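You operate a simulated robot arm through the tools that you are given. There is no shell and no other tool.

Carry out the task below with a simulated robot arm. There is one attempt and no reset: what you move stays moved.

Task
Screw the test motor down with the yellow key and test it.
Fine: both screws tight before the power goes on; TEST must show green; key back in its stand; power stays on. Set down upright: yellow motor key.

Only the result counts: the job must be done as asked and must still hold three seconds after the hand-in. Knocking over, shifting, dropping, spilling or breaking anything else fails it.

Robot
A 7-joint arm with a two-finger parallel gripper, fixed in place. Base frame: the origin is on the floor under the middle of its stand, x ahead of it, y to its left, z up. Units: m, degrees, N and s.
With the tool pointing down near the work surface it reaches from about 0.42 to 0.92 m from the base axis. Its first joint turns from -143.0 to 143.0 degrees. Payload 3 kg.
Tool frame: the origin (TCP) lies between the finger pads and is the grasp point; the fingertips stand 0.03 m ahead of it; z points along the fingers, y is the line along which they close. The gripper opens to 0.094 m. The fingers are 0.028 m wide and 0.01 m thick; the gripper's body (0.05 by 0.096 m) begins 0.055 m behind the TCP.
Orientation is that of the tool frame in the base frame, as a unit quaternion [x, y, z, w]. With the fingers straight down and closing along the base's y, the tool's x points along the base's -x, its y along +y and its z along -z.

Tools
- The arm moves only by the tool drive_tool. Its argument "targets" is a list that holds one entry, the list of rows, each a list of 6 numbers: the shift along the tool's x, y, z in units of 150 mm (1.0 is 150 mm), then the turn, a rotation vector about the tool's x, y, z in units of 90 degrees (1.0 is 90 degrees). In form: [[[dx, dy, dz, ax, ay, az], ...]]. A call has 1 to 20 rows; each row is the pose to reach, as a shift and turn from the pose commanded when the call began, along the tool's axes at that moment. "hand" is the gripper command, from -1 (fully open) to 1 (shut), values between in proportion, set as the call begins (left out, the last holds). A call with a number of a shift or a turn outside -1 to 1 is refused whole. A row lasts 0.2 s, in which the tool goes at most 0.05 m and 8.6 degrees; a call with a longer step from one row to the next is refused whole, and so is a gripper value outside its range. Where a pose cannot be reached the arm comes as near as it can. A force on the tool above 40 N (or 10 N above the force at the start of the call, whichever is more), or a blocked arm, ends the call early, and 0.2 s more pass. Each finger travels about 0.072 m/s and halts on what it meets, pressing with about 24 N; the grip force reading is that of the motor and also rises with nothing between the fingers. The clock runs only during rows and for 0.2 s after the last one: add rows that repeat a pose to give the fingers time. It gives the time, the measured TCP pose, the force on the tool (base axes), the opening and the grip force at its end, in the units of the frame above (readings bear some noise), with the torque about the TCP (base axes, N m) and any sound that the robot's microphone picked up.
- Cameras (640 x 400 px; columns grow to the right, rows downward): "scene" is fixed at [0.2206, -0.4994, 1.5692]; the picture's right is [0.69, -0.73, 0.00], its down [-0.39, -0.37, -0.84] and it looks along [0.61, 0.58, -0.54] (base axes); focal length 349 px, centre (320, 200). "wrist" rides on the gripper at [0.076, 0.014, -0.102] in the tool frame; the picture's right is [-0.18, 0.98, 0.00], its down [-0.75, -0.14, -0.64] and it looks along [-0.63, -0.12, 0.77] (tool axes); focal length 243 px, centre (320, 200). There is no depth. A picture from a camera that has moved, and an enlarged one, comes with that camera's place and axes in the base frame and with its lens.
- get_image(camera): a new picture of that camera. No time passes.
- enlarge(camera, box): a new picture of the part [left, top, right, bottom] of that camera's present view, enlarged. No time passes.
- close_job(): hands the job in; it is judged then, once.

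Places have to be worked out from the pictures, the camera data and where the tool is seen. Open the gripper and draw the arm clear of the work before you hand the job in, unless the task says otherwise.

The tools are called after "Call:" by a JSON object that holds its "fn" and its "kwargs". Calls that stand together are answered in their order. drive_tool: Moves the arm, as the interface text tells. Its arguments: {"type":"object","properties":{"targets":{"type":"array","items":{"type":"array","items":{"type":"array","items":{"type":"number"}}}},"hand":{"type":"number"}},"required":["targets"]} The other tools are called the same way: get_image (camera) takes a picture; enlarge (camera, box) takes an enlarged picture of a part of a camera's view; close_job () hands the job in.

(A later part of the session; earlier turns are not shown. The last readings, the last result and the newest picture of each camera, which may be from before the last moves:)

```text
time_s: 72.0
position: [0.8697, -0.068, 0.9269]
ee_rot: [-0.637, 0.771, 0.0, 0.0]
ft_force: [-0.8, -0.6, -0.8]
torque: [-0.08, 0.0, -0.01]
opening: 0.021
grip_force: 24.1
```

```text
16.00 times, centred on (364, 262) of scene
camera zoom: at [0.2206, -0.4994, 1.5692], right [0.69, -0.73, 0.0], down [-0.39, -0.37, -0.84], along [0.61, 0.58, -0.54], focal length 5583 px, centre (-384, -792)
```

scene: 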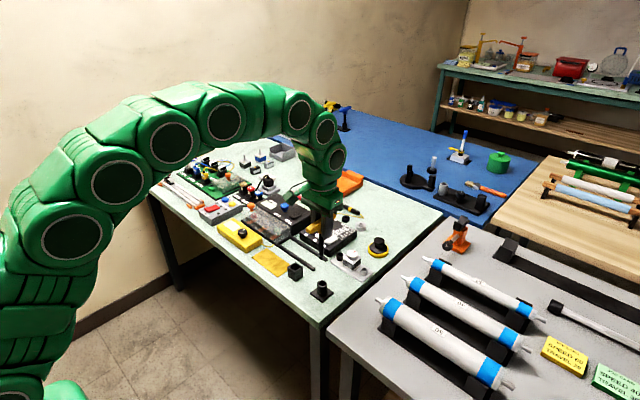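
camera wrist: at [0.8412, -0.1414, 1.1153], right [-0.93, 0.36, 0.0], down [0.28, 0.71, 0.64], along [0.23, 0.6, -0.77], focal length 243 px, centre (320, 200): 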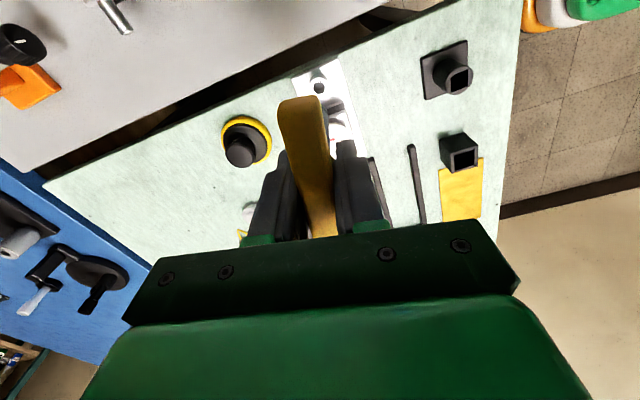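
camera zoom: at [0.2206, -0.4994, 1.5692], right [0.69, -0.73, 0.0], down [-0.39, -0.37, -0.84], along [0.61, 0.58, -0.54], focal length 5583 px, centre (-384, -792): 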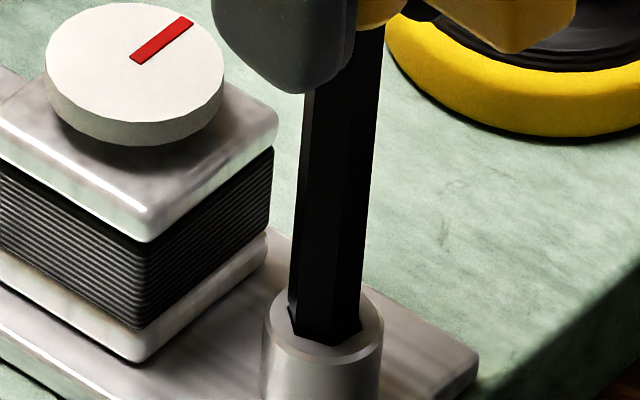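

The key is fully seated in the grey screw with almost no load. Now I tighten: 16° clockwise with a slight centring compensation.

Call:
{"fn": "drive_tool", "kwargs": {"targets": [[[-0.0004, 0, 0, 0, 0, 0.045], [-0.0008, 0, 0, 0, 0, 0.09], [-0.0011, 0, 0, 0, 0, 0.135], [-0.0015, 0, 0, 0, 0, 0.18], [-0.0015, 0, 0, 0, 0, 0.18]]]}}

Call:
{"fn": "enlarge", "kwargs": {"camera": "scene", "box": [346, 250, 382, 274]}}

```text
time_s: 73.2
position: [0.8708, -0.0664, 0.9261]
ee_rot: [-0.523, 0.853, -0.001, 0.0]
ft_force: [-1.3, -3.7, -1.6]
torque: [-0.28, 0.05, -0.01]
opening: 0.0212
grip_force: 24.4
```

```text
16.00 times, centred on (364, 262) of scene
camera zoom: at [0.2206, -0.4994, 1.5692], right [0.69, -0.73, 0.0], down [-0.39, -0.37, -0.84], along [0.61, 0.58, -0.54], focal length 5583 px, centre (-384, -792)
```

zoom: 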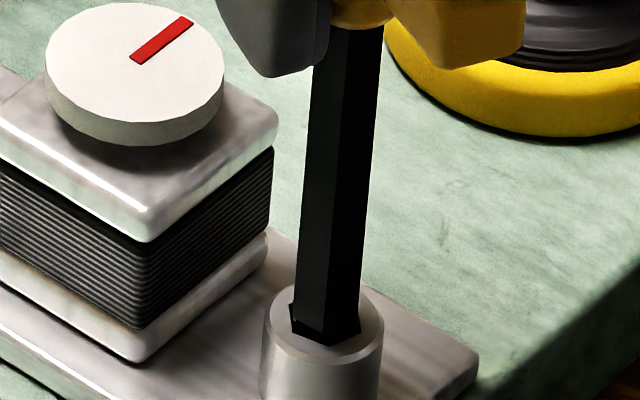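

Turning freely, with a small +tool-x load. I remove the compensation and turn another 16°.

Call:
{"fn": "drive_tool", "kwargs": {"targets": [[[0.0012, 0, 0, 0, 0, 0.045], [0.0012, 0, 0, 0, 0, 0.09], [0.0012, 0, 0, 0, 0, 0.135], [0.0012, 0, 0, 0, 0, 0.18], [0.0012, 0, 0, 0, 0, 0.18]]]}}

Call:
{"fn": "enlarge", "kwargs": {"camera": "scene", "box": [346, 250, 382, 274]}}

```text
time_s: 74.4
position: [0.869, -0.0678, 0.9274]
ee_rot: [-0.397, 0.918, 0.0, -0.001]
ft_force: [1.7, 1.7, -1.4]
torque: [0.29, -0.21, 0.02]
opening: 0.0211
grip_force: 24.1
```

```text
16.00 times, centred on (364, 262) of scene
camera zoom: at [0.2206, -0.4994, 1.5692], right [0.69, -0.73, 0.0], down [-0.39, -0.37, -0.84], along [0.61, 0.58, -0.54], focal length 5583 px, centre (-384, -792)
```

zoom: 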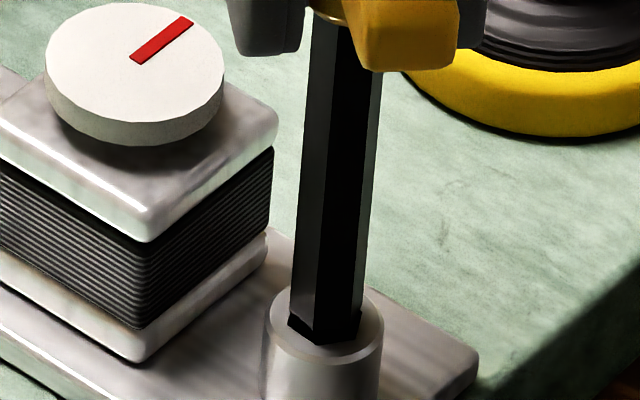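

The grey socket visibly turns with the key. Another 16° clockwise.

Call:
{"fn": "drive_tool", "kwargs": {"targets": [[[-0.0005, 0, 0, 0, 0, 0.045], [-0.0008, 0, 0, 0, 0, 0.09], [-0.001, 0, 0, 0, 0, 0.135], [-0.0013, 0, 0, 0, 0, 0.18], [-0.0013, 0, 0, 0, 0, 0.18]]]}}

```text
time_s: 75.6
position: [0.8697, -0.0665, 0.9253]
ee_rot: [-0.263, 0.965, 0.0, -0.001]
ft_force: [1.2, -0.6, -1.5]
torque: [-0.1, -0.18, 0.01]
opening: 0.0211
grip_force: 24.4
```

Free and centred, now at -30.5°. Another 16°.

Call:
{"fn": "drive_tool", "kwargs": {"targets": [[[-0.0003, 0, 0, 0, 0, 0.045], [-0.0006, 0, 0, 0, 0, 0.09], [-0.001, 0, 0, 0, 0, 0.135], [-0.0013, 0, 0, 0, 0, 0.18], [-0.0013, 0, 0, 0, 0, 0.18]]]}}

Call:
{"fn": "enlarge", "kwargs": {"camera": "scene", "box": [346, 250, 382, 274]}}

```text
time_s: 76.8
position: [0.8706, -0.066, 0.9272]
ee_rot: [-0.125, 0.992, 0.0, -0.001]
ft_force: [-3.7, -4.7, 1.9]
torque: [-0.36, 0.42, 0.43]
opening: 0.0214
grip_force: 24.1
```

```text
16.00 times, centred on (364, 262) of scene
camera zoom: at [0.2206, -0.4994, 1.5692], right [0.69, -0.73, 0.0], down [-0.39, -0.37, -0.84], along [0.61, 0.58, -0.54], focal length 5583 px, centre (-384, -792)
```

zoom: 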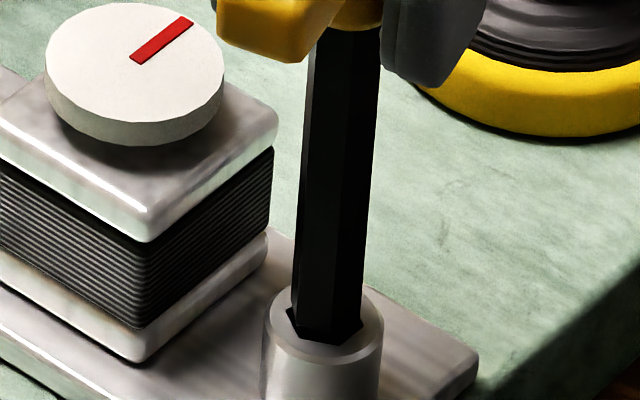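

Torque is now 0.43 Nm after about 65°, the same as at the black screw. I press on 8° to reach full tightness.

Call:
{"fn": "drive_tool", "kwargs": {"targets": [[[0, 0, 0, 0, 0, 0.045], [0, 0, 0, 0, 0, 0.09], [0, 0, 0, 0, 0, 0.12], [0, 0, 0, 0, 0, 0.12], [0, 0, 0, 0, 0, 0.12]]]}}

Call:
{"fn": "enlarge", "kwargs": {"camera": "scene", "box": [346, 250, 382, 274]}}

```text
time_s: 78.0
position: [0.8699, -0.0662, 0.9255]
ee_rot: [-0.031, 1.0, 0.0, -0.001]
ft_force: [4.8, -1.9, -9.9]
torque: [-0.07, -0.37, 0.58]
opening: 0.024
grip_force: 24.0
```

```text
16.00 times, centred on (364, 262) of scene
camera zoom: at [0.2206, -0.4994, 1.5692], right [0.69, -0.73, 0.0], down [-0.39, -0.37, -0.84], along [0.61, 0.58, -0.54], focal length 5583 px, centre (-384, -792)
```

zoom: 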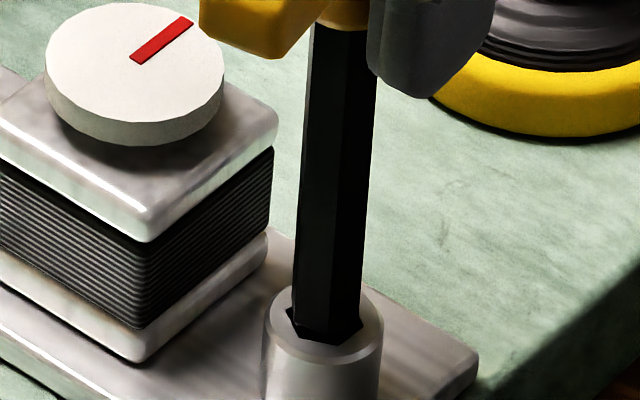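

Same end torque (0.58 Nm) and the grip starts to slip on the bar (24 mm opening), so the grey screw is at its stop as well. I unwind the gripper step by step.

Call:
{"fn": "drive_tool", "kwargs": {"targets": [[[0, 0, 0, 0, 0, -0.045], [0, 0, 0, 0, 0, -0.09], [0, 0, 0, 0, 0, -0.12], [0, 0, 0, 0, 0, -0.12]]]}}

Call:
{"fn": "drive_tool", "kwargs": {"targets": [[[0, 0, 0, 0, 0, -0.03], [0, 0, 0, 0, 0, -0.06], [0, 0, 0, 0, 0, -0.06]]]}}

```text
time_s: 79.0
position: [0.8698, -0.066, 0.927]
ee_rot: [-0.126, 0.992, 0.0, 0.0]
ft_force: [-1.3, -4.0, 0.1]
torque: [-0.26, 0.26, 0.26]
opening: 0.0211
grip_force: 24.3
```

```text
time_s: 79.8
position: [0.8698, -0.0653, 0.9255]
ee_rot: [-0.173, 0.985, -0.001, 0.0]
ft_force: [1.3, -2.7, -6.4]
torque: [-0.15, -0.11, -0.02]
opening: 0.0209
grip_force: 24.1
```

Unloaded (torque about 0). I lift the key out and go up to travelling height.

Call:
{"fn": "drive_tool", "kwargs": {"targets": [[[0, 0, -0.02, 0, 0, 0], [0, 0, -0.04, 0, 0, 0], [0, 0, -0.07, 0, 0, 0], [0, 0, -0.12, 0, 0, 0], [0, 0, -0.22, 0, 0, 0], [0, 0, -0.4, 0, 0, 0], [0, 0, -0.6, 0, 0, 0], [0, 0, -0.8, 0, 0, 0], [0, 0, -0.8, 0, 0, 0]]]}}

Call:
{"fn": "get_image", "kwargs": {"camera": "wrist"}}

Call:
{"fn": "enlarge", "kwargs": {"camera": "scene", "box": [310, 200, 390, 280]}}

Call:
{"fn": "enlarge", "kwargs": {"camera": "scene", "box": [346, 250, 382, 274]}}

```text
time_s: 81.8
position: [0.8682, -0.065, 1.0469]
ee_rot: [-0.172, 0.985, 0.0, -0.001]
ft_force: [-0.2, 0.5, -1.9]
torque: [-0.03, 0.0, -0.01]
opening: 0.0212
grip_force: 24.5
```

```text
taken
camera wrist: at [0.7931, -0.0787, 1.1487], right [-0.16, 0.99, 0.0], down [0.76, 0.12, 0.64], along [0.63, 0.1, -0.77], focal length 243 px, centre (320, 200)
```

wrist: 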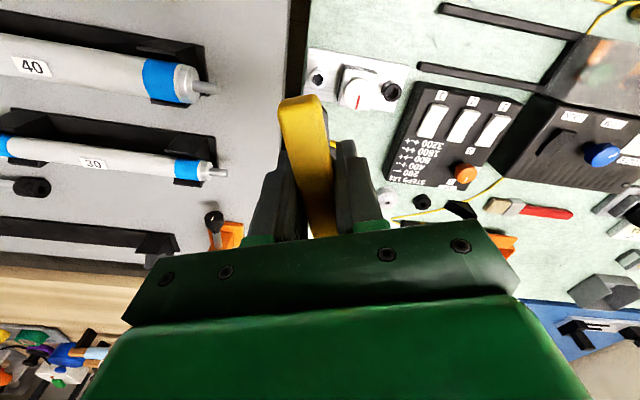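

```text
5.00 times, centred on (350, 240) of scene
camera zoom: at [0.2206, -0.4994, 1.5692], right [0.69, -0.73, 0.0], down [-0.39, -0.37, -0.84], along [0.61, 0.58, -0.54], focal length 1745 px, centre (170, 0)
```

zoom: 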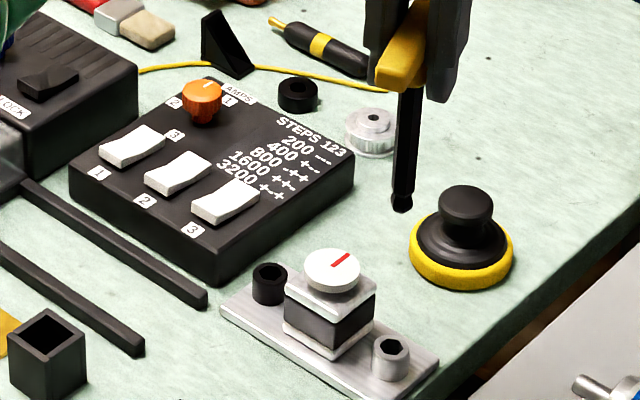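

```text
16.00 times, centred on (364, 262) of scene
camera zoom: at [0.2206, -0.4994, 1.5692], right [0.69, -0.73, 0.0], down [-0.39, -0.37, -0.84], along [0.61, 0.58, -0.54], focal length 5583 px, centre (-384, -792)
```

zoom: 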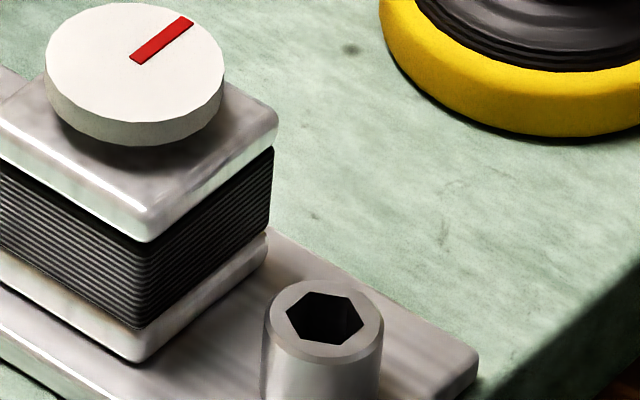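

Both sockets have visibly turned and the key is free. I carry it back over the stand with the original grip orientation (yaw 0), staying high.

Call:
{"fn": "drive_tool", "kwargs": {"targets": [[[0.156, 0.115, 0, 0, 0, 0.044], [0.311, 0.23, 0, 0, 0, 0.088], [0.467, 0.345, 0, 0, 0, 0.132], [0.623, 0.46, 0, 0, 0, 0.176], [0.7785, 0.5744, 0, 0, 0, 0.2206], [0.7785, 0.5744, 0, 0, 0, 0.2206], [0.7785, 0.5744, 0, 0, 0, 0.2206]]]}}

Call:
{"fn": "enlarge", "kwargs": {"camera": "scene", "box": [300, 235, 348, 299]}}

Call:
{"fn": "get_image", "kwargs": {"camera": "wrist"}}

```text
time_s: 83.4
position: [0.729, -0.0239, 1.0471]
ee_rot: [0.0, 1.0, 0.001, 0.0]
ft_force: [0.0, -0.1, -2.3]
torque: [0.01, -0.03, 0.0]
opening: 0.0212
grip_force: 23.2
```

```text
6.25 times, centred on (324, 267) of scene
camera zoom: at [0.2206, -0.4994, 1.5692], right [0.69, -0.73, 0.0], down [-0.39, -0.37, -0.84], along [0.61, 0.58, -0.54], focal length 2181 px, centre (295, -219)
```

zoom: 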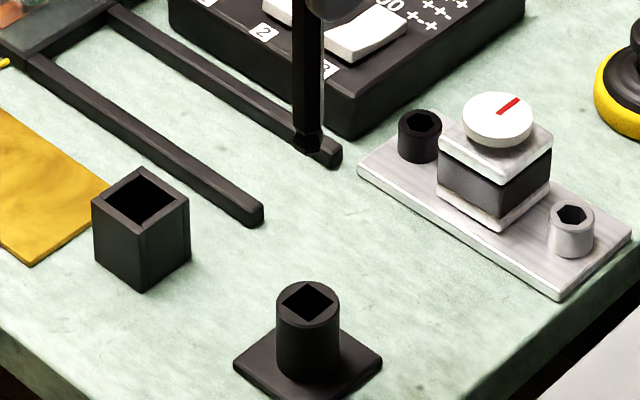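

```text
taken
camera wrist: at [0.654, -0.0108, 1.15], right [0.18, 0.98, 0.0], down [0.75, -0.14, 0.64], along [0.63, -0.12, -0.77], focal length 243 px, centre (320, 200)
```

wrist: 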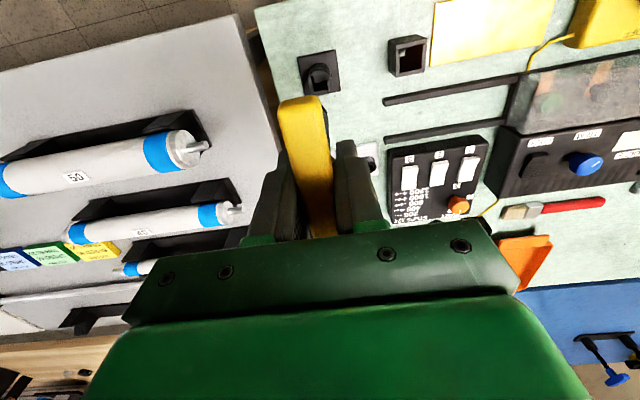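

The picture matches the one taken right after the first lift-out. I zoom in on the tip and the stand's hole to check the alignment before going down.

Call:
{"fn": "enlarge", "kwargs": {"camera": "scene", "box": [306, 246, 342, 270]}}

Call:
{"fn": "enlarge", "kwargs": {"camera": "scene", "box": [306, 274, 342, 298]}}

Call:
{"fn": "enlarge", "kwargs": {"camera": "wrist", "box": [286, 40, 350, 80]}}

```text
16.00 times, centred on (324, 258) of scene
camera zoom: at [0.2206, -0.4994, 1.5692], right [0.69, -0.73, 0.0], down [-0.39, -0.37, -0.84], along [0.61, 0.58, -0.54], focal length 5583 px, centre (256, -728)
```

zoom: 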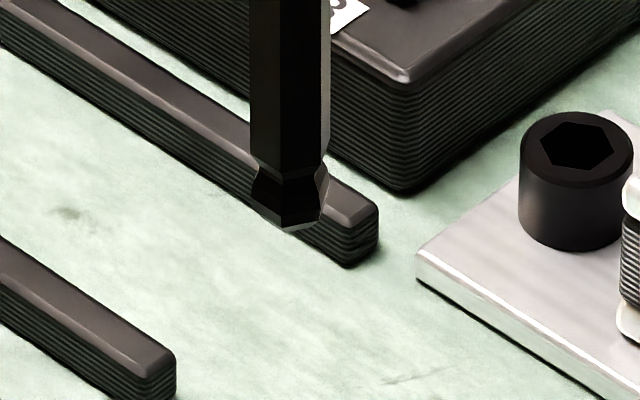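

```text
16.00 times, centred on (324, 286) of scene
camera zoom: at [0.2206, -0.4994, 1.5692], right [0.69, -0.73, 0.0], down [-0.39, -0.37, -0.84], along [0.61, 0.58, -0.54], focal length 5583 px, centre (256, -1176)
```

zoom: 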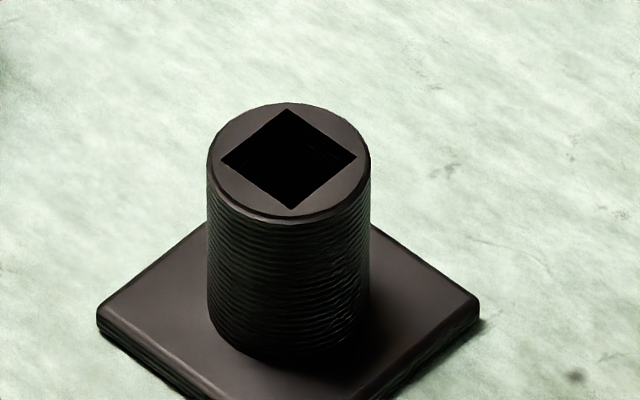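

```text
10.00 times, centred on (318, 60) of wrist
camera zoom: at [0.654, -0.0108, 1.15], right [0.18, 0.98, 0.0], down [0.75, -0.14, 0.64], along [0.63, -0.12, -0.77], focal length 2426 px, centre (340, 1600)
```

zoom: 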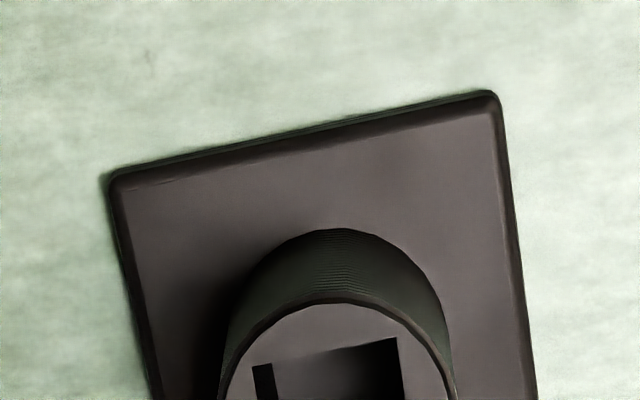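

Sideways alignment over the stand's square hole is right. I go down to just above the tube top.

Call:
{"fn": "drive_tool", "kwargs": {"targets": [[[0, 0, 0.15, 0, 0, 0], [0, 0, 0.3, 0, 0, 0], [0, 0, 0.42, 0, 0, 0], [0, 0, 0.5, 0, 0, 0], [0, 0, 0.53, 0, 0, 0], [0, 0, 0.53, 0, 0, 0]]]}}

Call:
{"fn": "enlarge", "kwargs": {"camera": "scene", "box": [306, 270, 342, 294]}}

```text
time_s: 84.8
position: [0.7304, -0.0238, 0.9662]
ee_rot: [0.0, 1.0, 0.001, 0.0]
ft_force: [-0.1, -0.3, -1.3]
torque: [-0.01, 0.01, -0.02]
opening: 0.0211
grip_force: 24.0
```

```text
16.00 times, centred on (324, 282) of scene
camera zoom: at [0.2206, -0.4994, 1.5692], right [0.69, -0.73, 0.0], down [-0.39, -0.37, -0.84], along [0.61, 0.58, -0.54], focal length 5583 px, centre (256, -1112)
```

zoom: 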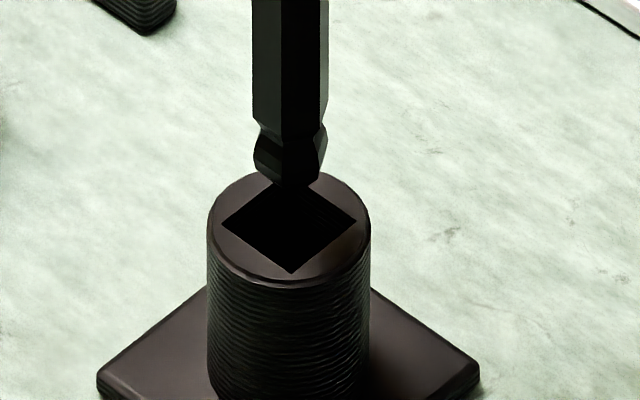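

About 10 mm above the hole and aligned. I continue down in small steps with force checks.

Call:
{"fn": "drive_tool", "kwargs": {"targets": [[[0, 0, 0.0267, 0, 0, 0], [0, 0, 0.0533, 0, 0, 0], [0, 0, 0.08, 0, 0, 0], [0, 0, 0.08, 0, 0, 0]]]}}

Call:
{"fn": "enlarge", "kwargs": {"camera": "scene", "box": [306, 270, 342, 294]}}

```text
time_s: 85.8
position: [0.7312, -0.0247, 0.9554]
ee_rot: [0.001, 1.0, 0.0, 0.0]
ft_force: [-0.5, -1.2, -1.0]
torque: [-0.01, -0.01, -0.01]
opening: 0.0209
grip_force: 24.6
```

```text
16.00 times, centred on (324, 282) of scene
camera zoom: at [0.2206, -0.4994, 1.5692], right [0.69, -0.73, 0.0], down [-0.39, -0.37, -0.84], along [0.61, 0.58, -0.54], focal length 5583 px, centre (256, -1112)
```

zoom: 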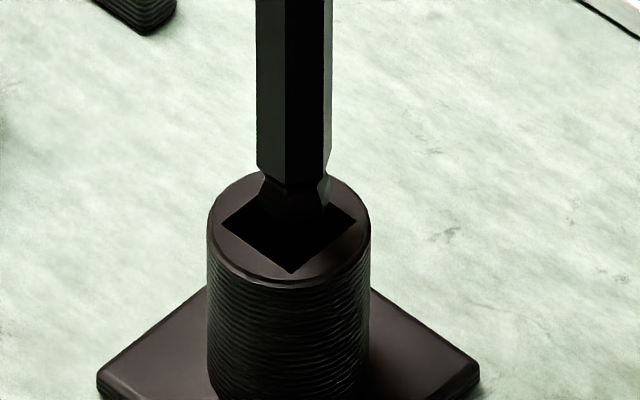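

The tip is at the mouth of the hole with no contact. I continue down.

Call:
{"fn": "drive_tool", "kwargs": {"targets": [[[0, 0, 0.02, 0, 0, 0], [0, 0, 0.04, 0, 0, 0], [0, 0, 0.06, 0, 0, 0], [0, 0, 0.06, 0, 0, 0]]]}}

Call:
{"fn": "drive_tool", "kwargs": {"targets": [[[0, 0, 0.02, 0, 0, 0], [0, 0, 0.04, 0, 0, 0], [0, 0, 0.06, 0, 0, 0], [0, 0, 0.06, 0, 0, 0]]]}}

Call:
{"fn": "enlarge", "kwargs": {"camera": "scene", "box": [306, 270, 342, 294]}}

```text
time_s: 86.8
position: [0.73, -0.0253, 0.9463]
ee_rot: [0.0, 1.0, 0.0, 0.0]
ft_force: [0.2, -0.4, -1.5]
torque: [0.0, 0.02, 0.01]
opening: 0.0208
grip_force: 23.7
```

```text
time_s: 87.8
position: [0.7292, -0.0255, 0.9378]
ee_rot: [0.0, 1.0, 0.0, -0.001]
ft_force: [-0.1, 0.4, -1.2]
torque: [-0.02, 0.03, 0.01]
opening: 0.021
grip_force: 24.6
```

```text
16.00 times, centred on (324, 282) of scene
camera zoom: at [0.2206, -0.4994, 1.5692], right [0.69, -0.73, 0.0], down [-0.39, -0.37, -0.84], along [0.61, 0.58, -0.54], focal length 5583 px, centre (256, -1112)
```

zoom: 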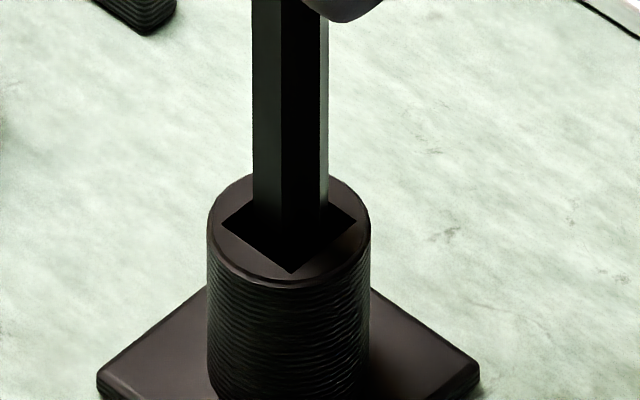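

The key slides into the stand without load. Another 15 mm down, then in 1 mm steps until it touches the bottom.

Call:
{"fn": "drive_tool", "kwargs": {"targets": [[[0, 0, 0.025, 0, 0, 0], [0, 0, 0.05, 0, 0, 0], [0, 0, 0.075, 0, 0, 0], [0, 0, 0.1, 0, 0, 0], [0, 0, 0.1, 0, 0, 0]]]}}

Call:
{"fn": "drive_tool", "kwargs": {"targets": [[[0, 0, 0.0067, 0, 0, 0], [0, 0, 0.0133, 0, 0, 0], [0, 0, 0.0133, 0, 0, 0]]]}}

Call:
{"fn": "enlarge", "kwargs": {"camera": "scene", "box": [300, 250, 348, 298]}}

```text
time_s: 89.0
position: [0.7308, -0.0259, 0.9226]
ee_rot: [0.0, 1.0, 0.001, 0.0]
ft_force: [0.3, -0.2, -0.8]
torque: [-0.03, -0.02, -0.02]
opening: 0.0209
grip_force: 23.7
```

```text
time_s: 89.8
position: [0.7292, -0.0243, 0.9206]
ee_rot: [0.0, 1.0, 0.001, 0.0]
ft_force: [-0.1, -1.2, -0.6]
torque: [-0.01, 0.0, 0.0]
opening: 0.021
grip_force: 23.9
```

```text
8.33 times, centred on (324, 274) of scene
camera zoom: at [0.2206, -0.4994, 1.5692], right [0.69, -0.73, 0.0], down [-0.39, -0.37, -0.84], along [0.61, 0.58, -0.54], focal length 2908 px, centre (287, -417)
```

zoom: 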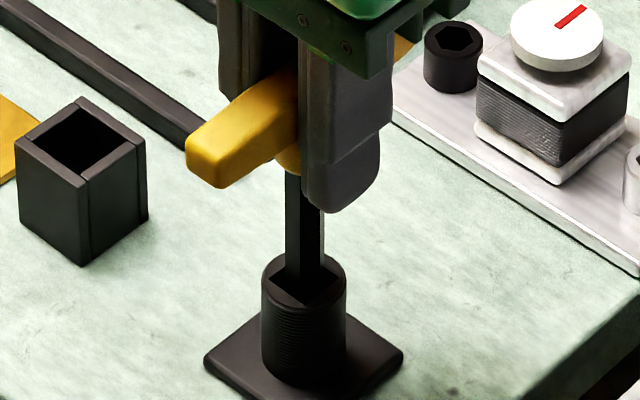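

Not yet on the bottom. I go down 1 mm at a time.

Call:
{"fn": "drive_tool", "kwargs": {"targets": [[[0, 0, 0.0067, 0, 0, 0], [0, 0, 0.0067, 0, 0, 0]]]}}

Call:
{"fn": "drive_tool", "kwargs": {"targets": [[[0, 0, 0.0067, 0, 0, 0], [0, 0, 0.0067, 0, 0, 0]]]}}

```text
time_s: 90.4
position: [0.73, -0.0231, 0.9211]
ee_rot: [0.0, 1.0, 0.0, 0.001]
ft_force: [-2.3, -0.3, 17.4]
torque: [-0.03, 0.29, 0.04]
opening: 0.0213
grip_force: 23.8
```

```text
time_s: 91.0
position: [0.728, -0.0255, 0.9192]
ee_rot: [0.0, 1.0, 0.0, 0.0]
ft_force: [1.7, -0.3, 20.2]
torque: [0.07, -0.16, 0.02]
opening: 0.0211
grip_force: 24.4
```

The tip touched the bottom (force 17–20 N). I back off 1 mm and open the fingers partly to release the key.

Call:
{"fn": "drive_tool", "kwargs": {"targets": [[[0, 0, -0.0075, 0, 0, 0], [0, 0, -0.0075, 0, 0, 0]]]}}

Call:
{"fn": "drive_tool", "kwargs": {"targets": [[[0, 0, 0, 0, 0, 0], [0, 0, 0, 0, 0, 0], [0, 0, 0, 0, 0, 0], [0, 0, 0, 0, 0, 0]]], "hand": -0.4}}

Call:
{"fn": "enlarge", "kwargs": {"camera": "scene", "box": [300, 250, 348, 298]}}

Call:
{"fn": "get_image", "kwargs": {"camera": "wrist"}}

```text
time_s: 91.6
position: [0.7294, -0.0261, 0.9197]
ee_rot: [0.0, 1.0, 0.0, -0.001]
ft_force: [0.0, 0.1, -1.2]
torque: [0.0, 0.03, 0.01]
opening: 0.0211
grip_force: 24.1
```

```text
time_s: 92.6
position: [0.729, -0.0244, 0.9209]
ee_rot: [0.0, 1.0, 0.0, 0.0]
ft_force: [-0.2, -0.2, -0.4]
torque: [-0.03, 0.01, 0.01]
opening: 0.066
grip_force: 0.0
```

```text
8.33 times, centred on (324, 274) of scene
camera zoom: at [0.2206, -0.4994, 1.5692], right [0.69, -0.73, 0.0], down [-0.39, -0.37, -0.84], along [0.61, 0.58, -0.54], focal length 2908 px, centre (287, -417)
```

zoom: 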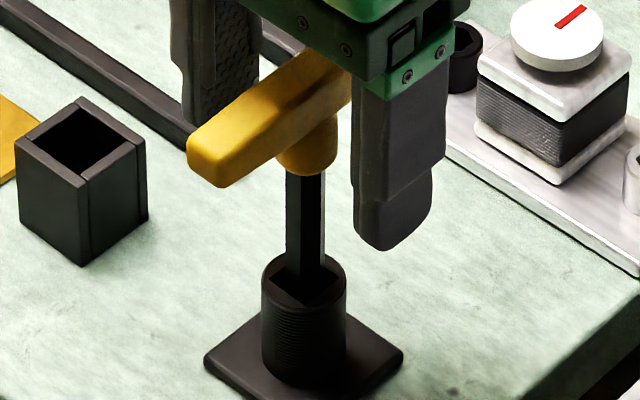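

```text
taken
camera wrist: at [0.6541, -0.0116, 1.0224], right [0.18, 0.98, 0.0], down [0.75, -0.14, 0.64], along [0.63, -0.12, -0.77], focal length 243 px, centre (320, 200)
```

wrist: 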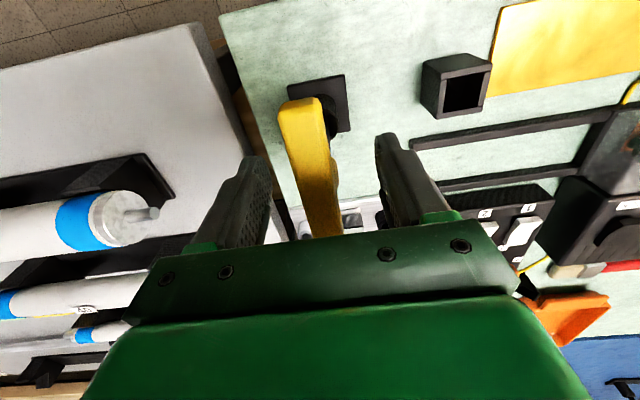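

The key stands upright in its stand and is free of the fingers. I raise the gripper straight up.

Call:
{"fn": "drive_tool", "kwargs": {"targets": [[[0, 0, -0.1, 0, 0, 0], [0, 0, -0.25, 0, 0, 0], [0, 0, -0.45, 0, 0, 0], [0, 0, -0.65, 0, 0, 0], [0, 0, -0.85, 0, 0, 0], [0, 0, -1.0, 0, 0, 0], [0, 0, -1.0, 0, 0, 0]]]}}

Call:
{"fn": "enlarge", "kwargs": {"camera": "scene", "box": [290, 230, 370, 300]}}

Call:
{"fn": "enlarge", "kwargs": {"camera": "scene", "box": [190, 180, 260, 230]}}

Call:
{"fn": "get_image", "kwargs": {"camera": "wrist"}}

```text
time_s: 94.2
position: [0.7303, -0.0233, 1.0709]
ee_rot: [0.0, 1.0, 0.0, 0.0]
ft_force: [0.3, 0.0, -0.2]
torque: [-0.02, -0.01, 0.02]
opening: 0.0658
grip_force: 0.0
```

```text
5.71 times, centred on (330, 265) of scene
camera zoom: at [0.2206, -0.4994, 1.5692], right [0.69, -0.73, 0.0], down [-0.39, -0.37, -0.84], along [0.61, 0.58, -0.54], focal length 1994 px, centre (263, -171)
```

zoom: 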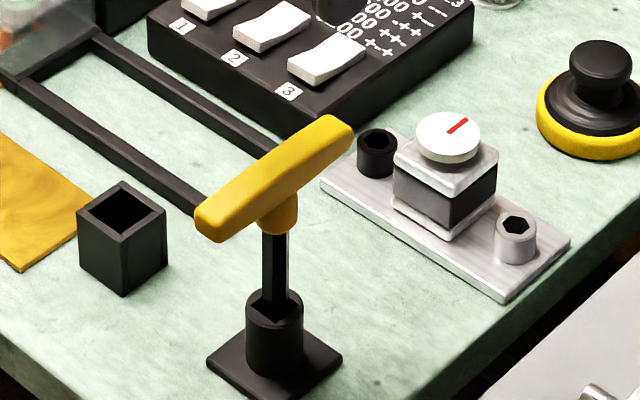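

```text
8.00 times, centred on (225, 205) of scene
camera zoom: at [0.2206, -0.4994, 1.5692], right [0.69, -0.73, 0.0], down [-0.39, -0.37, -0.84], along [0.61, 0.58, -0.54], focal length 2792 px, centre (1080, 160)
```

zoom: 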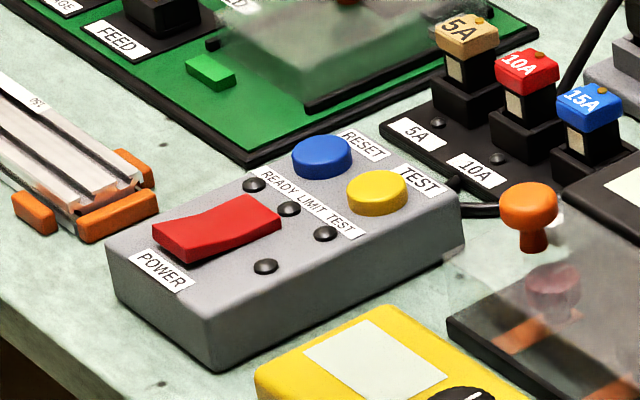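

```text
taken
camera wrist: at [0.6554, -0.0099, 1.1734], right [0.18, 0.98, 0.0], down [0.75, -0.14, 0.64], along [0.63, -0.12, -0.77], focal length 243 px, centre (320, 200)
```

wrist: 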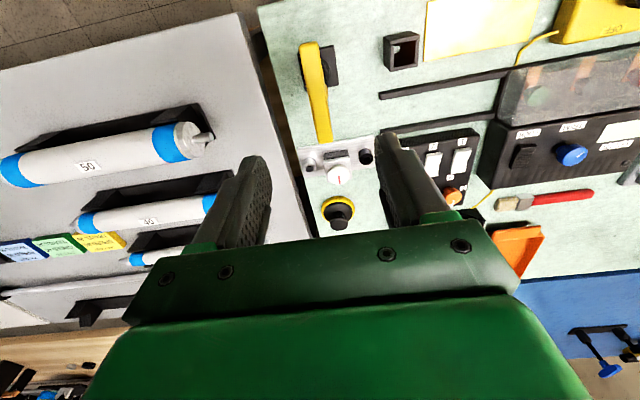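

The key is back in its stand and all lamps on the test box are still dark. I move over toward the test box, staying high, and close the fingers for pressing.

Call:
{"fn": "drive_tool", "kwargs": {"targets": [[[0.08, 0.25, 0, 0, 0, 0], [0.17, 0.5, 0, 0, 0, 0], [0.25, 0.75, 0, 0, 0, 0], [0.33, 1.0, 0, 0, 0, 0]]], "hand": 1}}

Call:
{"fn": "drive_tool", "kwargs": {"targets": [[[0.08, 0.25, 0, 0, 0, 0], [0.17, 0.5, 0, 0, 0, 0], [0.25, 0.75, 0, 0, 0, 0], [0.33, 1.0, 0, 0, 0, 0]]]}}

Call:
{"fn": "drive_tool", "kwargs": {"targets": [[[0, 0.25, 0, 0, 0, 0], [0, 0.5, 0, 0, 0, 0], [0, 0.75, 0, 0, 0, 0], [0, 1.0, 0, 0, 0, 0], [0, 1.0, 0, 0, 0, 0]]]}}

Call:
{"fn": "get_image", "kwargs": {"camera": "wrist"}}

Call:
{"fn": "enlarge", "kwargs": {"camera": "wrist", "box": [280, 60, 440, 180]}}

```text
time_s: 95.2
position: [0.68, 0.1265, 1.0686]
ee_rot: [0.001, 1.0, 0.0, -0.001]
ft_force: [0.2, -0.1, 0.8]
torque: [-0.01, -0.03, -0.01]
opening: 0.0
grip_force: 24.1
```

```text
time_s: 96.2
position: [0.6351, 0.2771, 1.0694]
ee_rot: [0.0, 1.0, 0.0, 0.0]
ft_force: [0.5, -0.8, -0.4]
torque: [-0.02, -0.01, -0.03]
opening: 0.0
grip_force: 24.4
```

```text
time_s: 97.4
position: [0.6348, 0.4248, 1.0695]
ee_rot: [0.0, 1.0, 0.0, 0.0]
ft_force: [-0.2, 0.1, -0.9]
torque: [-0.02, -0.01, -0.02]
opening: 0.0
grip_force: 23.9
```

```text
taken
camera wrist: at [0.5581, 0.4386, 1.1725], right [0.18, 0.98, 0.0], down [0.75, -0.14, 0.64], along [0.63, -0.12, -0.77], focal length 243 px, centre (320, 200)
```

wrist: 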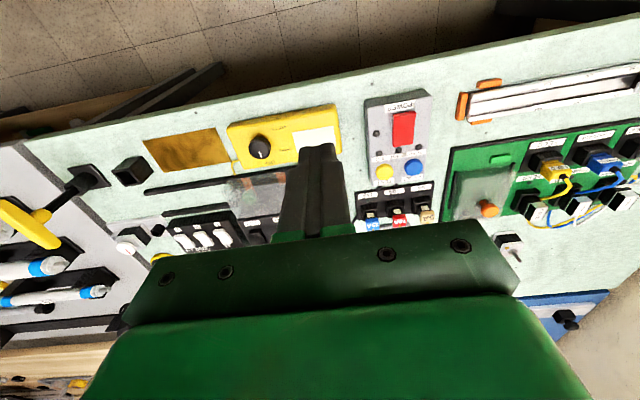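

```text
3.33 times, centred on (360, 120) of wrist
camera zoom: at [0.5581, 0.4386, 1.1725], right [0.18, 0.98, 0.0], down [0.75, -0.14, 0.64], along [0.63, -0.12, -0.77], focal length 809 px, centre (187, 467)
```

zoom: 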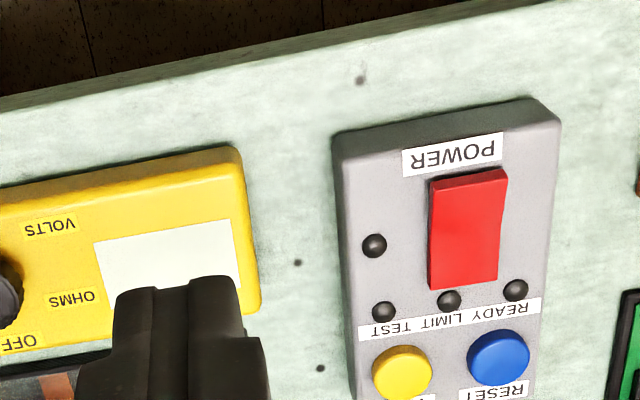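

The test box top is at about z=0.84: rocker near (0.722, 0.530), TEST button near (0.791, 0.501), lamps dark. I zoom in to see which end of the rocker is raised.

Call:
{"fn": "enlarge", "kwargs": {"camera": "wrist", "box": [380, 95, 428, 155]}}

Call:
{"fn": "enlarge", "kwargs": {"camera": "scene", "box": [202, 200, 232, 220]}}

Call:
{"fn": "enlarge", "kwargs": {"camera": "wrist", "box": [360, 130, 440, 190]}}

```text
6.67 times, centred on (404, 125) of wrist
camera zoom: at [0.5581, 0.4386, 1.1725], right [0.18, 0.98, 0.0], down [0.75, -0.14, 0.64], along [0.63, -0.12, -0.77], focal length 1618 px, centre (-240, 700)
```

zoom: 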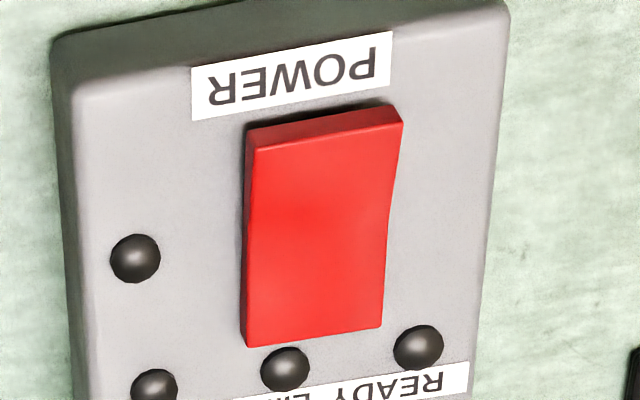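

```text
16.00 times, centred on (217, 210) of scene
camera zoom: at [0.2206, -0.4994, 1.5692], right [0.69, -0.73, 0.0], down [-0.39, -0.37, -0.84], along [0.61, 0.58, -0.54], focal length 5583 px, centre (1968, 40)
```

zoom: 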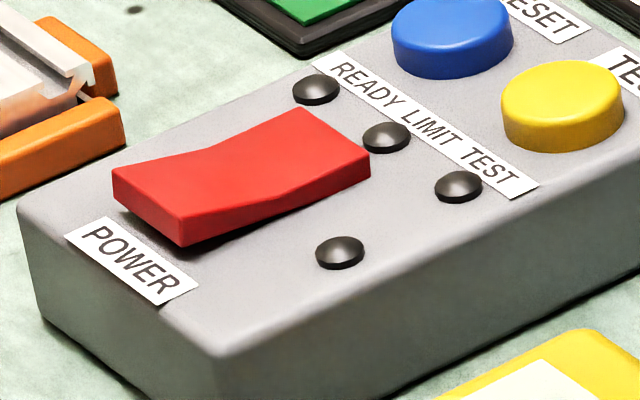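

```text
6.67 times, centred on (400, 160) of wrist
camera zoom: at [0.5581, 0.4386, 1.1725], right [0.18, 0.98, 0.0], down [0.75, -0.14, 0.64], along [0.63, -0.12, -0.77], focal length 1618 px, centre (-213, 467)
```

zoom: 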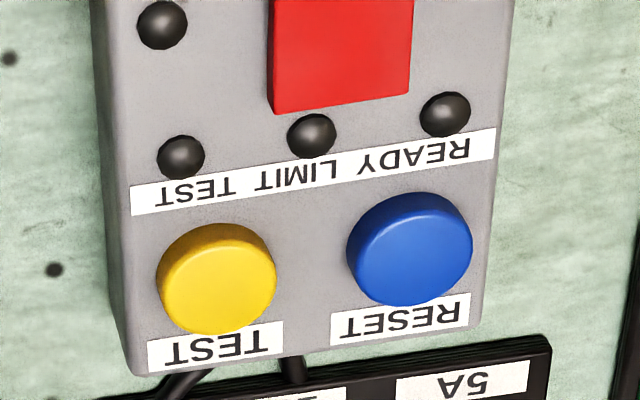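

The rocker's end at the POWER label is the raised one, so pressing there turns it on. I move the closed fingers over that end at about (0.706, 0.529).

Call:
{"fn": "drive_tool", "kwargs": {"targets": [[[-0.1, 0.14, 0.1, 0, 0, 0], [-0.2, 0.28, 0.2, 0, 0, 0], [-0.3, 0.42, 0.35, 0, 0, 0], [-0.4, 0.56, 0.5, 0, 0, 0], [-0.475, 0.695, 0.65, 0, 0, 0], [-0.475, 0.695, 0.8, 0, 0, 0], [-0.475, 0.695, 0.8, 0, 0, 0], [-0.475, 0.695, 0.8, 0, 0, 0]]]}}

Call:
{"fn": "get_image", "kwargs": {"camera": "wrist"}}

Call:
{"fn": "enlarge", "kwargs": {"camera": "scene", "box": [190, 175, 260, 225]}}

```text
time_s: 99.2
position: [0.7021, 0.5304, 0.9503]
ee_rot: [0.0, 1.0, 0.0, 0.001]
ft_force: [0.0, 0.3, 0.6]
torque: [0.0, 0.01, 0.03]
opening: 0.0001
grip_force: 24.2
```

```text
taken
camera wrist: at [0.6262, 0.5434, 1.0524], right [0.18, 0.98, 0.0], down [0.75, -0.14, 0.64], along [0.63, -0.12, -0.77], focal length 243 px, centre (320, 200)
```

wrist: 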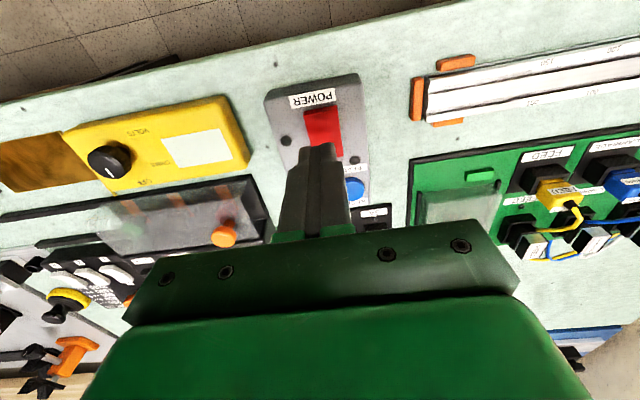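

```text
8.00 times, centred on (225, 200) of scene
camera zoom: at [0.2206, -0.4994, 1.5692], right [0.69, -0.73, 0.0], down [-0.39, -0.37, -0.84], along [0.61, 0.58, -0.54], focal length 2792 px, centre (1080, 200)
```

zoom: 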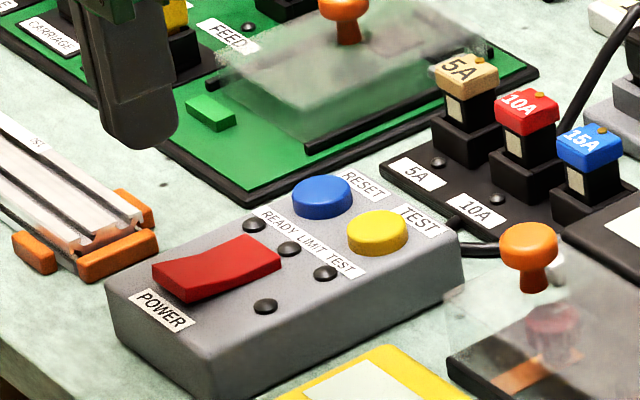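

The rocker's raised end is at about (0.697, 0.530). I shift 4 mm outward and lower the fingertips to about 12 mm above it.

Call:
{"fn": "drive_tool", "kwargs": {"targets": [[[-0.027, 0, 0.1, 0, 0, 0], [-0.027, 0, 0.2, 0, 0, 0], [-0.027, 0, 0.3, 0, 0, 0], [-0.027, 0, 0.38, 0, 0, 0], [-0.027, 0, 0.38, 0, 0, 0]]]}}

Call:
{"fn": "enlarge", "kwargs": {"camera": "scene", "box": [190, 185, 246, 225]}}

Call:
{"fn": "get_image", "kwargs": {"camera": "wrist"}}

```text
time_s: 100.4
position: [0.7059, 0.5302, 0.8922]
ee_rot: [0.0, 1.0, 0.0, -0.001]
ft_force: [-0.5, 0.1, 0.6]
torque: [-0.03, 0.0, 0.01]
opening: 0.0
grip_force: 24.3
```

```text
10.00 times, centred on (218, 205) of scene
camera zoom: at [0.2206, -0.4994, 1.5692], right [0.69, -0.73, 0.0], down [-0.39, -0.37, -0.84], along [0.61, 0.58, -0.54], focal length 3489 px, centre (1340, 150)
```

zoom: 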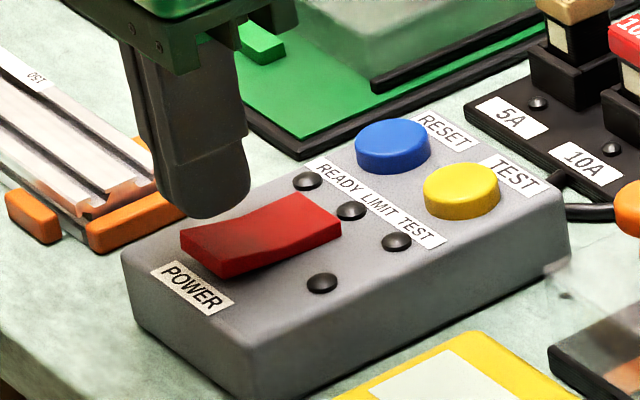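

```text
taken
camera wrist: at [0.6306, 0.544, 0.994], right [0.18, 0.98, 0.0], down [0.75, -0.14, 0.64], along [0.63, -0.12, -0.77], focal length 243 px, centre (320, 200)
```

wrist: 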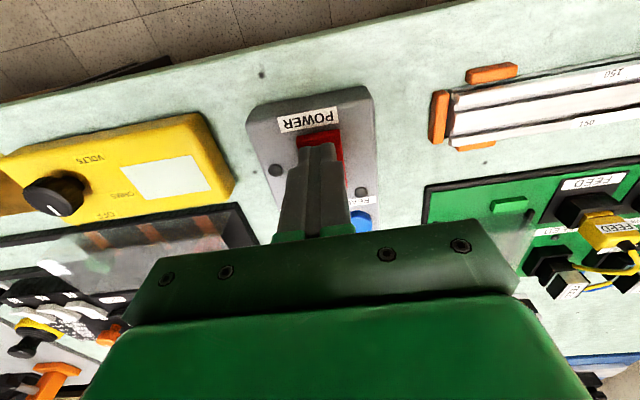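

The fingertip is above the raised half of the rocker. I descend slowly to press it.

Call:
{"fn": "drive_tool", "kwargs": {"targets": [[[0, 0, 0.0267, 0, 0, 0], [0, 0, 0.0533, 0, 0, 0], [0, 0, 0.0667, 0, 0, 0], [0, 0, 0.0667, 0, 0, 0]]]}}

Call:
{"fn": "drive_tool", "kwargs": {"targets": [[[0, 0, 0.0133, 0, 0, 0], [0, 0, 0.0267, 0, 0, 0], [0, 0, 0.0267, 0, 0, 0]]]}}

Call:
{"fn": "enlarge", "kwargs": {"camera": "scene", "box": [190, 185, 246, 225]}}

```text
time_s: 101.4
position: [0.7062, 0.529, 0.8818]
ee_rot: [-0.001, 1.0, 0.0, -0.001]
ft_force: [0.0, 0.7, -0.6]
torque: [-0.02, 0.02, -0.02]
opening: 0.0001
grip_force: 24.2
```

```text
time_s: 102.2
position: [0.7064, 0.5291, 0.8789]
ee_rot: [0.0, 1.0, 0.0, 0.0]
ft_force: [0.3, 0.5, 0.3]
torque: [0.01, -0.02, 0.02]
opening: 0.0
grip_force: 23.6
```

```text
10.00 times, centred on (218, 205) of scene
camera zoom: at [0.2206, -0.4994, 1.5692], right [0.69, -0.73, 0.0], down [-0.39, -0.37, -0.84], along [0.61, 0.58, -0.54], focal length 3489 px, centre (1340, 150)
```

zoom: 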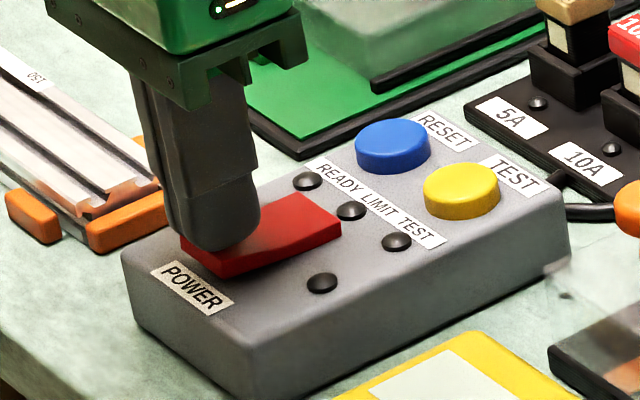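

Very near the rocker, no contact yet. I press down in 2 mm steps.

Call:
{"fn": "drive_tool", "kwargs": {"targets": [[[0, 0, 0.0133, 0, 0, 0], [0, 0, 0.0133, 0, 0, 0]]]}}

Call:
{"fn": "drive_tool", "kwargs": {"targets": [[[0, 0, 0.0133, 0, 0, 0], [0, 0, 0.0133, 0, 0, 0]]]}}

Call:
{"fn": "drive_tool", "kwargs": {"targets": [[[0, 0, 0.0133, 0, 0, 0], [0, 0, 0.0133, 0, 0, 0]]]}}

Call:
{"fn": "enlarge", "kwargs": {"camera": "scene", "box": [190, 185, 246, 225]}}

```text
time_s: 102.8
position: [0.7074, 0.5291, 0.8767]
ee_rot: [0.0, 1.0, -0.001, -0.001]
ft_force: [-1.1, 0.4, 1.6]
torque: [0.03, -0.02, 0.02]
opening: 0.0
grip_force: 23.8
```

```text
time_s: 103.4
position: [0.7059, 0.5285, 0.8752]
ee_rot: [0.0, 1.0, 0.0, 0.0]
ft_force: [0.4, -0.7, 0.9]
torque: [0.02, -0.02, 0.01]
opening: 0.0002
grip_force: 24.1
```

```text
time_s: 104.0
position: [0.7068, 0.5297, 0.8734]
ee_rot: [0.0, 1.0, 0.0, 0.001]
ft_force: [-10.2, -6.2, 24.5]
torque: [-0.19, -0.06, -0.16]
opening: 0.0
grip_force: 23.7
```

```text
10.00 times, centred on (218, 205) of scene
camera zoom: at [0.2206, -0.4994, 1.5692], right [0.69, -0.73, 0.0], down [-0.39, -0.37, -0.84], along [0.61, 0.58, -0.54], focal length 3489 px, centre (1340, 150)
```

zoom: 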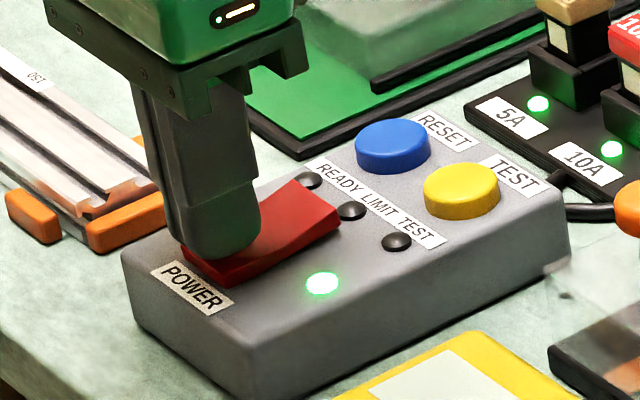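

The rocker flipped over: the power lamp is green, and the fuse lamps came on as well. I lift off straight up.

Call:
{"fn": "drive_tool", "kwargs": {"targets": [[[0, 0, -0.03, 0, 0, 0], [0, 0, -0.1, 0, 0, 0], [0, 0, -0.25, 0, 0, 0], [0, 0, -0.4, 0, 0, 0], [0, 0, -0.5, 0, 0, 0], [0, 0, -0.5, 0, 0, 0]]]}}

Call:
{"fn": "enlarge", "kwargs": {"camera": "scene", "box": [190, 175, 260, 225]}}

Call:
{"fn": "get_image", "kwargs": {"camera": "scene"}}

Call:
{"fn": "get_image", "kwargs": {"camera": "wrist"}}

```text
time_s: 105.4
position: [0.7065, 0.5297, 0.9462]
ee_rot: [-0.001, 1.0, 0.0, 0.0]
ft_force: [-0.2, 0.2, -1.0]
torque: [-0.02, -0.01, 0.02]
opening: 0.0
grip_force: 24.0
```

```text
8.00 times, centred on (225, 200) of scene
camera zoom: at [0.2206, -0.4994, 1.5692], right [0.69, -0.73, 0.0], down [-0.39, -0.37, -0.84], along [0.61, 0.58, -0.54], focal length 2792 px, centre (1080, 200)
```

zoom: 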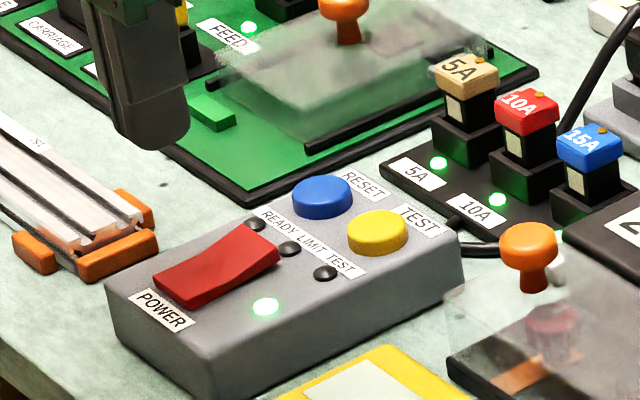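

```text
taken
```

scene: 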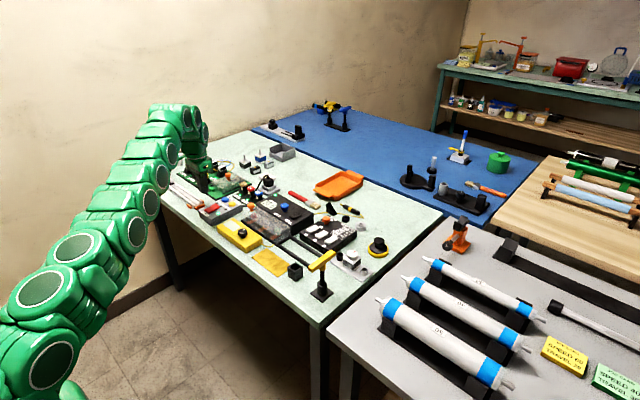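

```text
taken
camera wrist: at [0.6315, 0.5433, 1.0497], right [0.18, 0.98, 0.0], down [0.75, -0.14, 0.64], along [0.63, -0.12, -0.77], focal length 243 px, centre (320, 200)
```

wrist: 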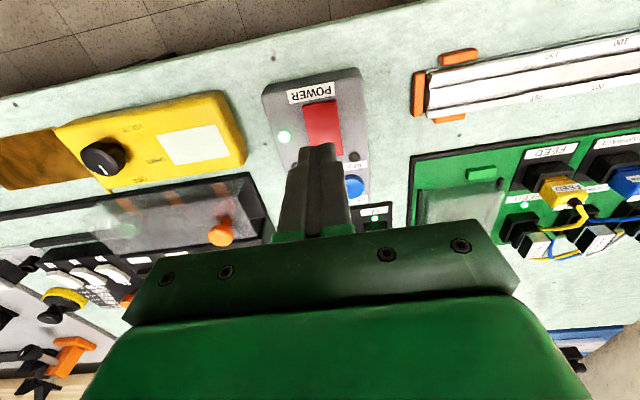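

Power is on. Before pressing TEST I check the other indicators (READY, LIMIT, TEST, the fuse and cable lamps).

Call:
{"fn": "enlarge", "kwargs": {"camera": "scene", "box": [205, 195, 241, 219]}}

Call:
{"fn": "enlarge", "kwargs": {"camera": "scene", "box": [165, 150, 255, 206]}}

Call:
{"fn": "enlarge", "kwargs": {"camera": "wrist", "box": [400, 110, 640, 260]}}

Call:
{"fn": "enlarge", "kwargs": {"camera": "scene", "box": [225, 170, 345, 250]}}

```text
16.00 times, centred on (223, 207) of scene
camera zoom: at [0.2206, -0.4994, 1.5692], right [0.69, -0.73, 0.0], down [-0.39, -0.37, -0.84], along [0.61, 0.58, -0.54], focal length 5583 px, centre (1872, 88)
```

zoom: 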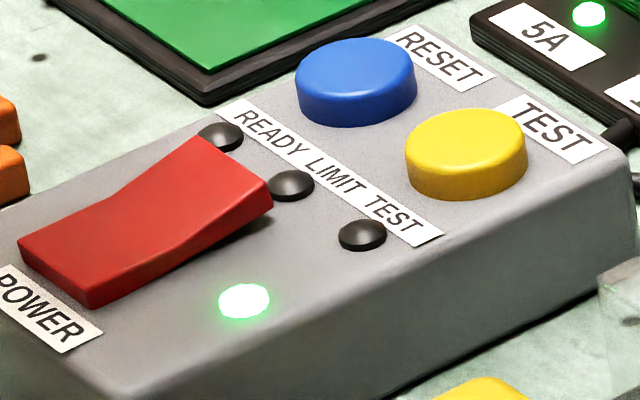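

```text
7.11 times, centred on (210, 178) of scene
camera zoom: at [0.2206, -0.4994, 1.5692], right [0.69, -0.73, 0.0], down [-0.39, -0.37, -0.84], along [0.61, 0.58, -0.54], focal length 2481 px, centre (1102, 356)
```

zoom: 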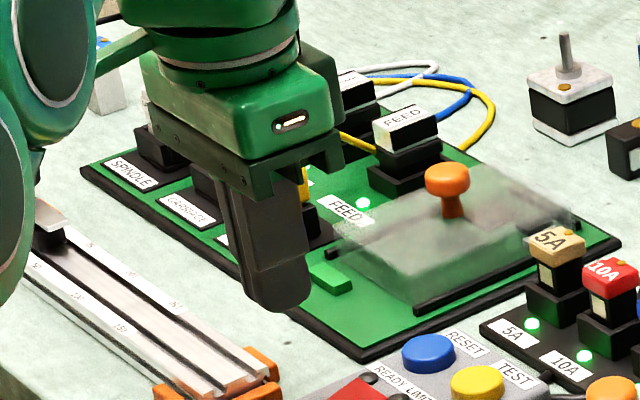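

```text
2.67 times, centred on (520, 185) of wrist
camera zoom: at [0.6315, 0.5433, 1.0497], right [0.18, 0.98, 0.0], down [0.75, -0.14, 0.64], along [0.63, -0.12, -0.77], focal length 647 px, centre (-213, 240)
```

zoom: 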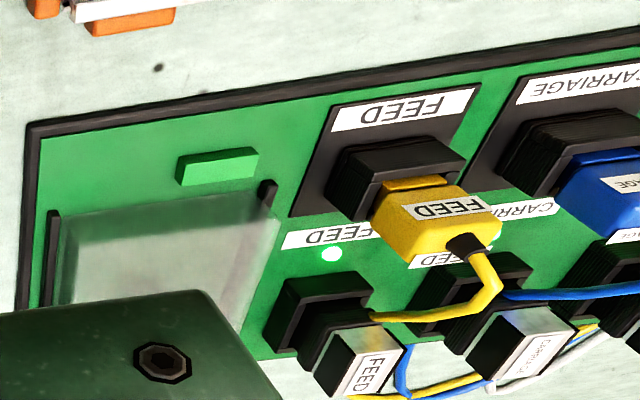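

```text
5.00 times, centred on (285, 210) of scene
camera zoom: at [0.2206, -0.4994, 1.5692], right [0.69, -0.73, 0.0], down [-0.39, -0.37, -0.84], along [0.61, 0.58, -0.54], focal length 1745 px, centre (495, 150)
```

zoom: 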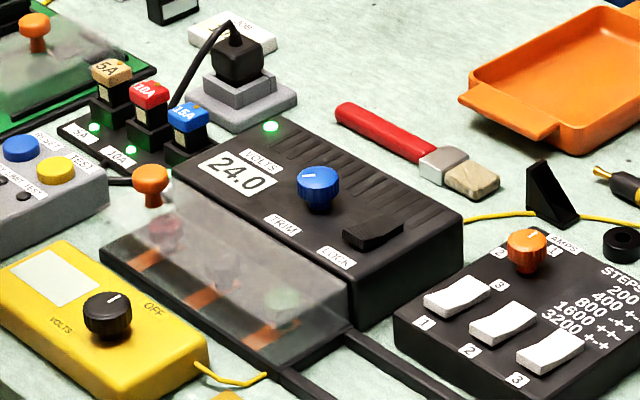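

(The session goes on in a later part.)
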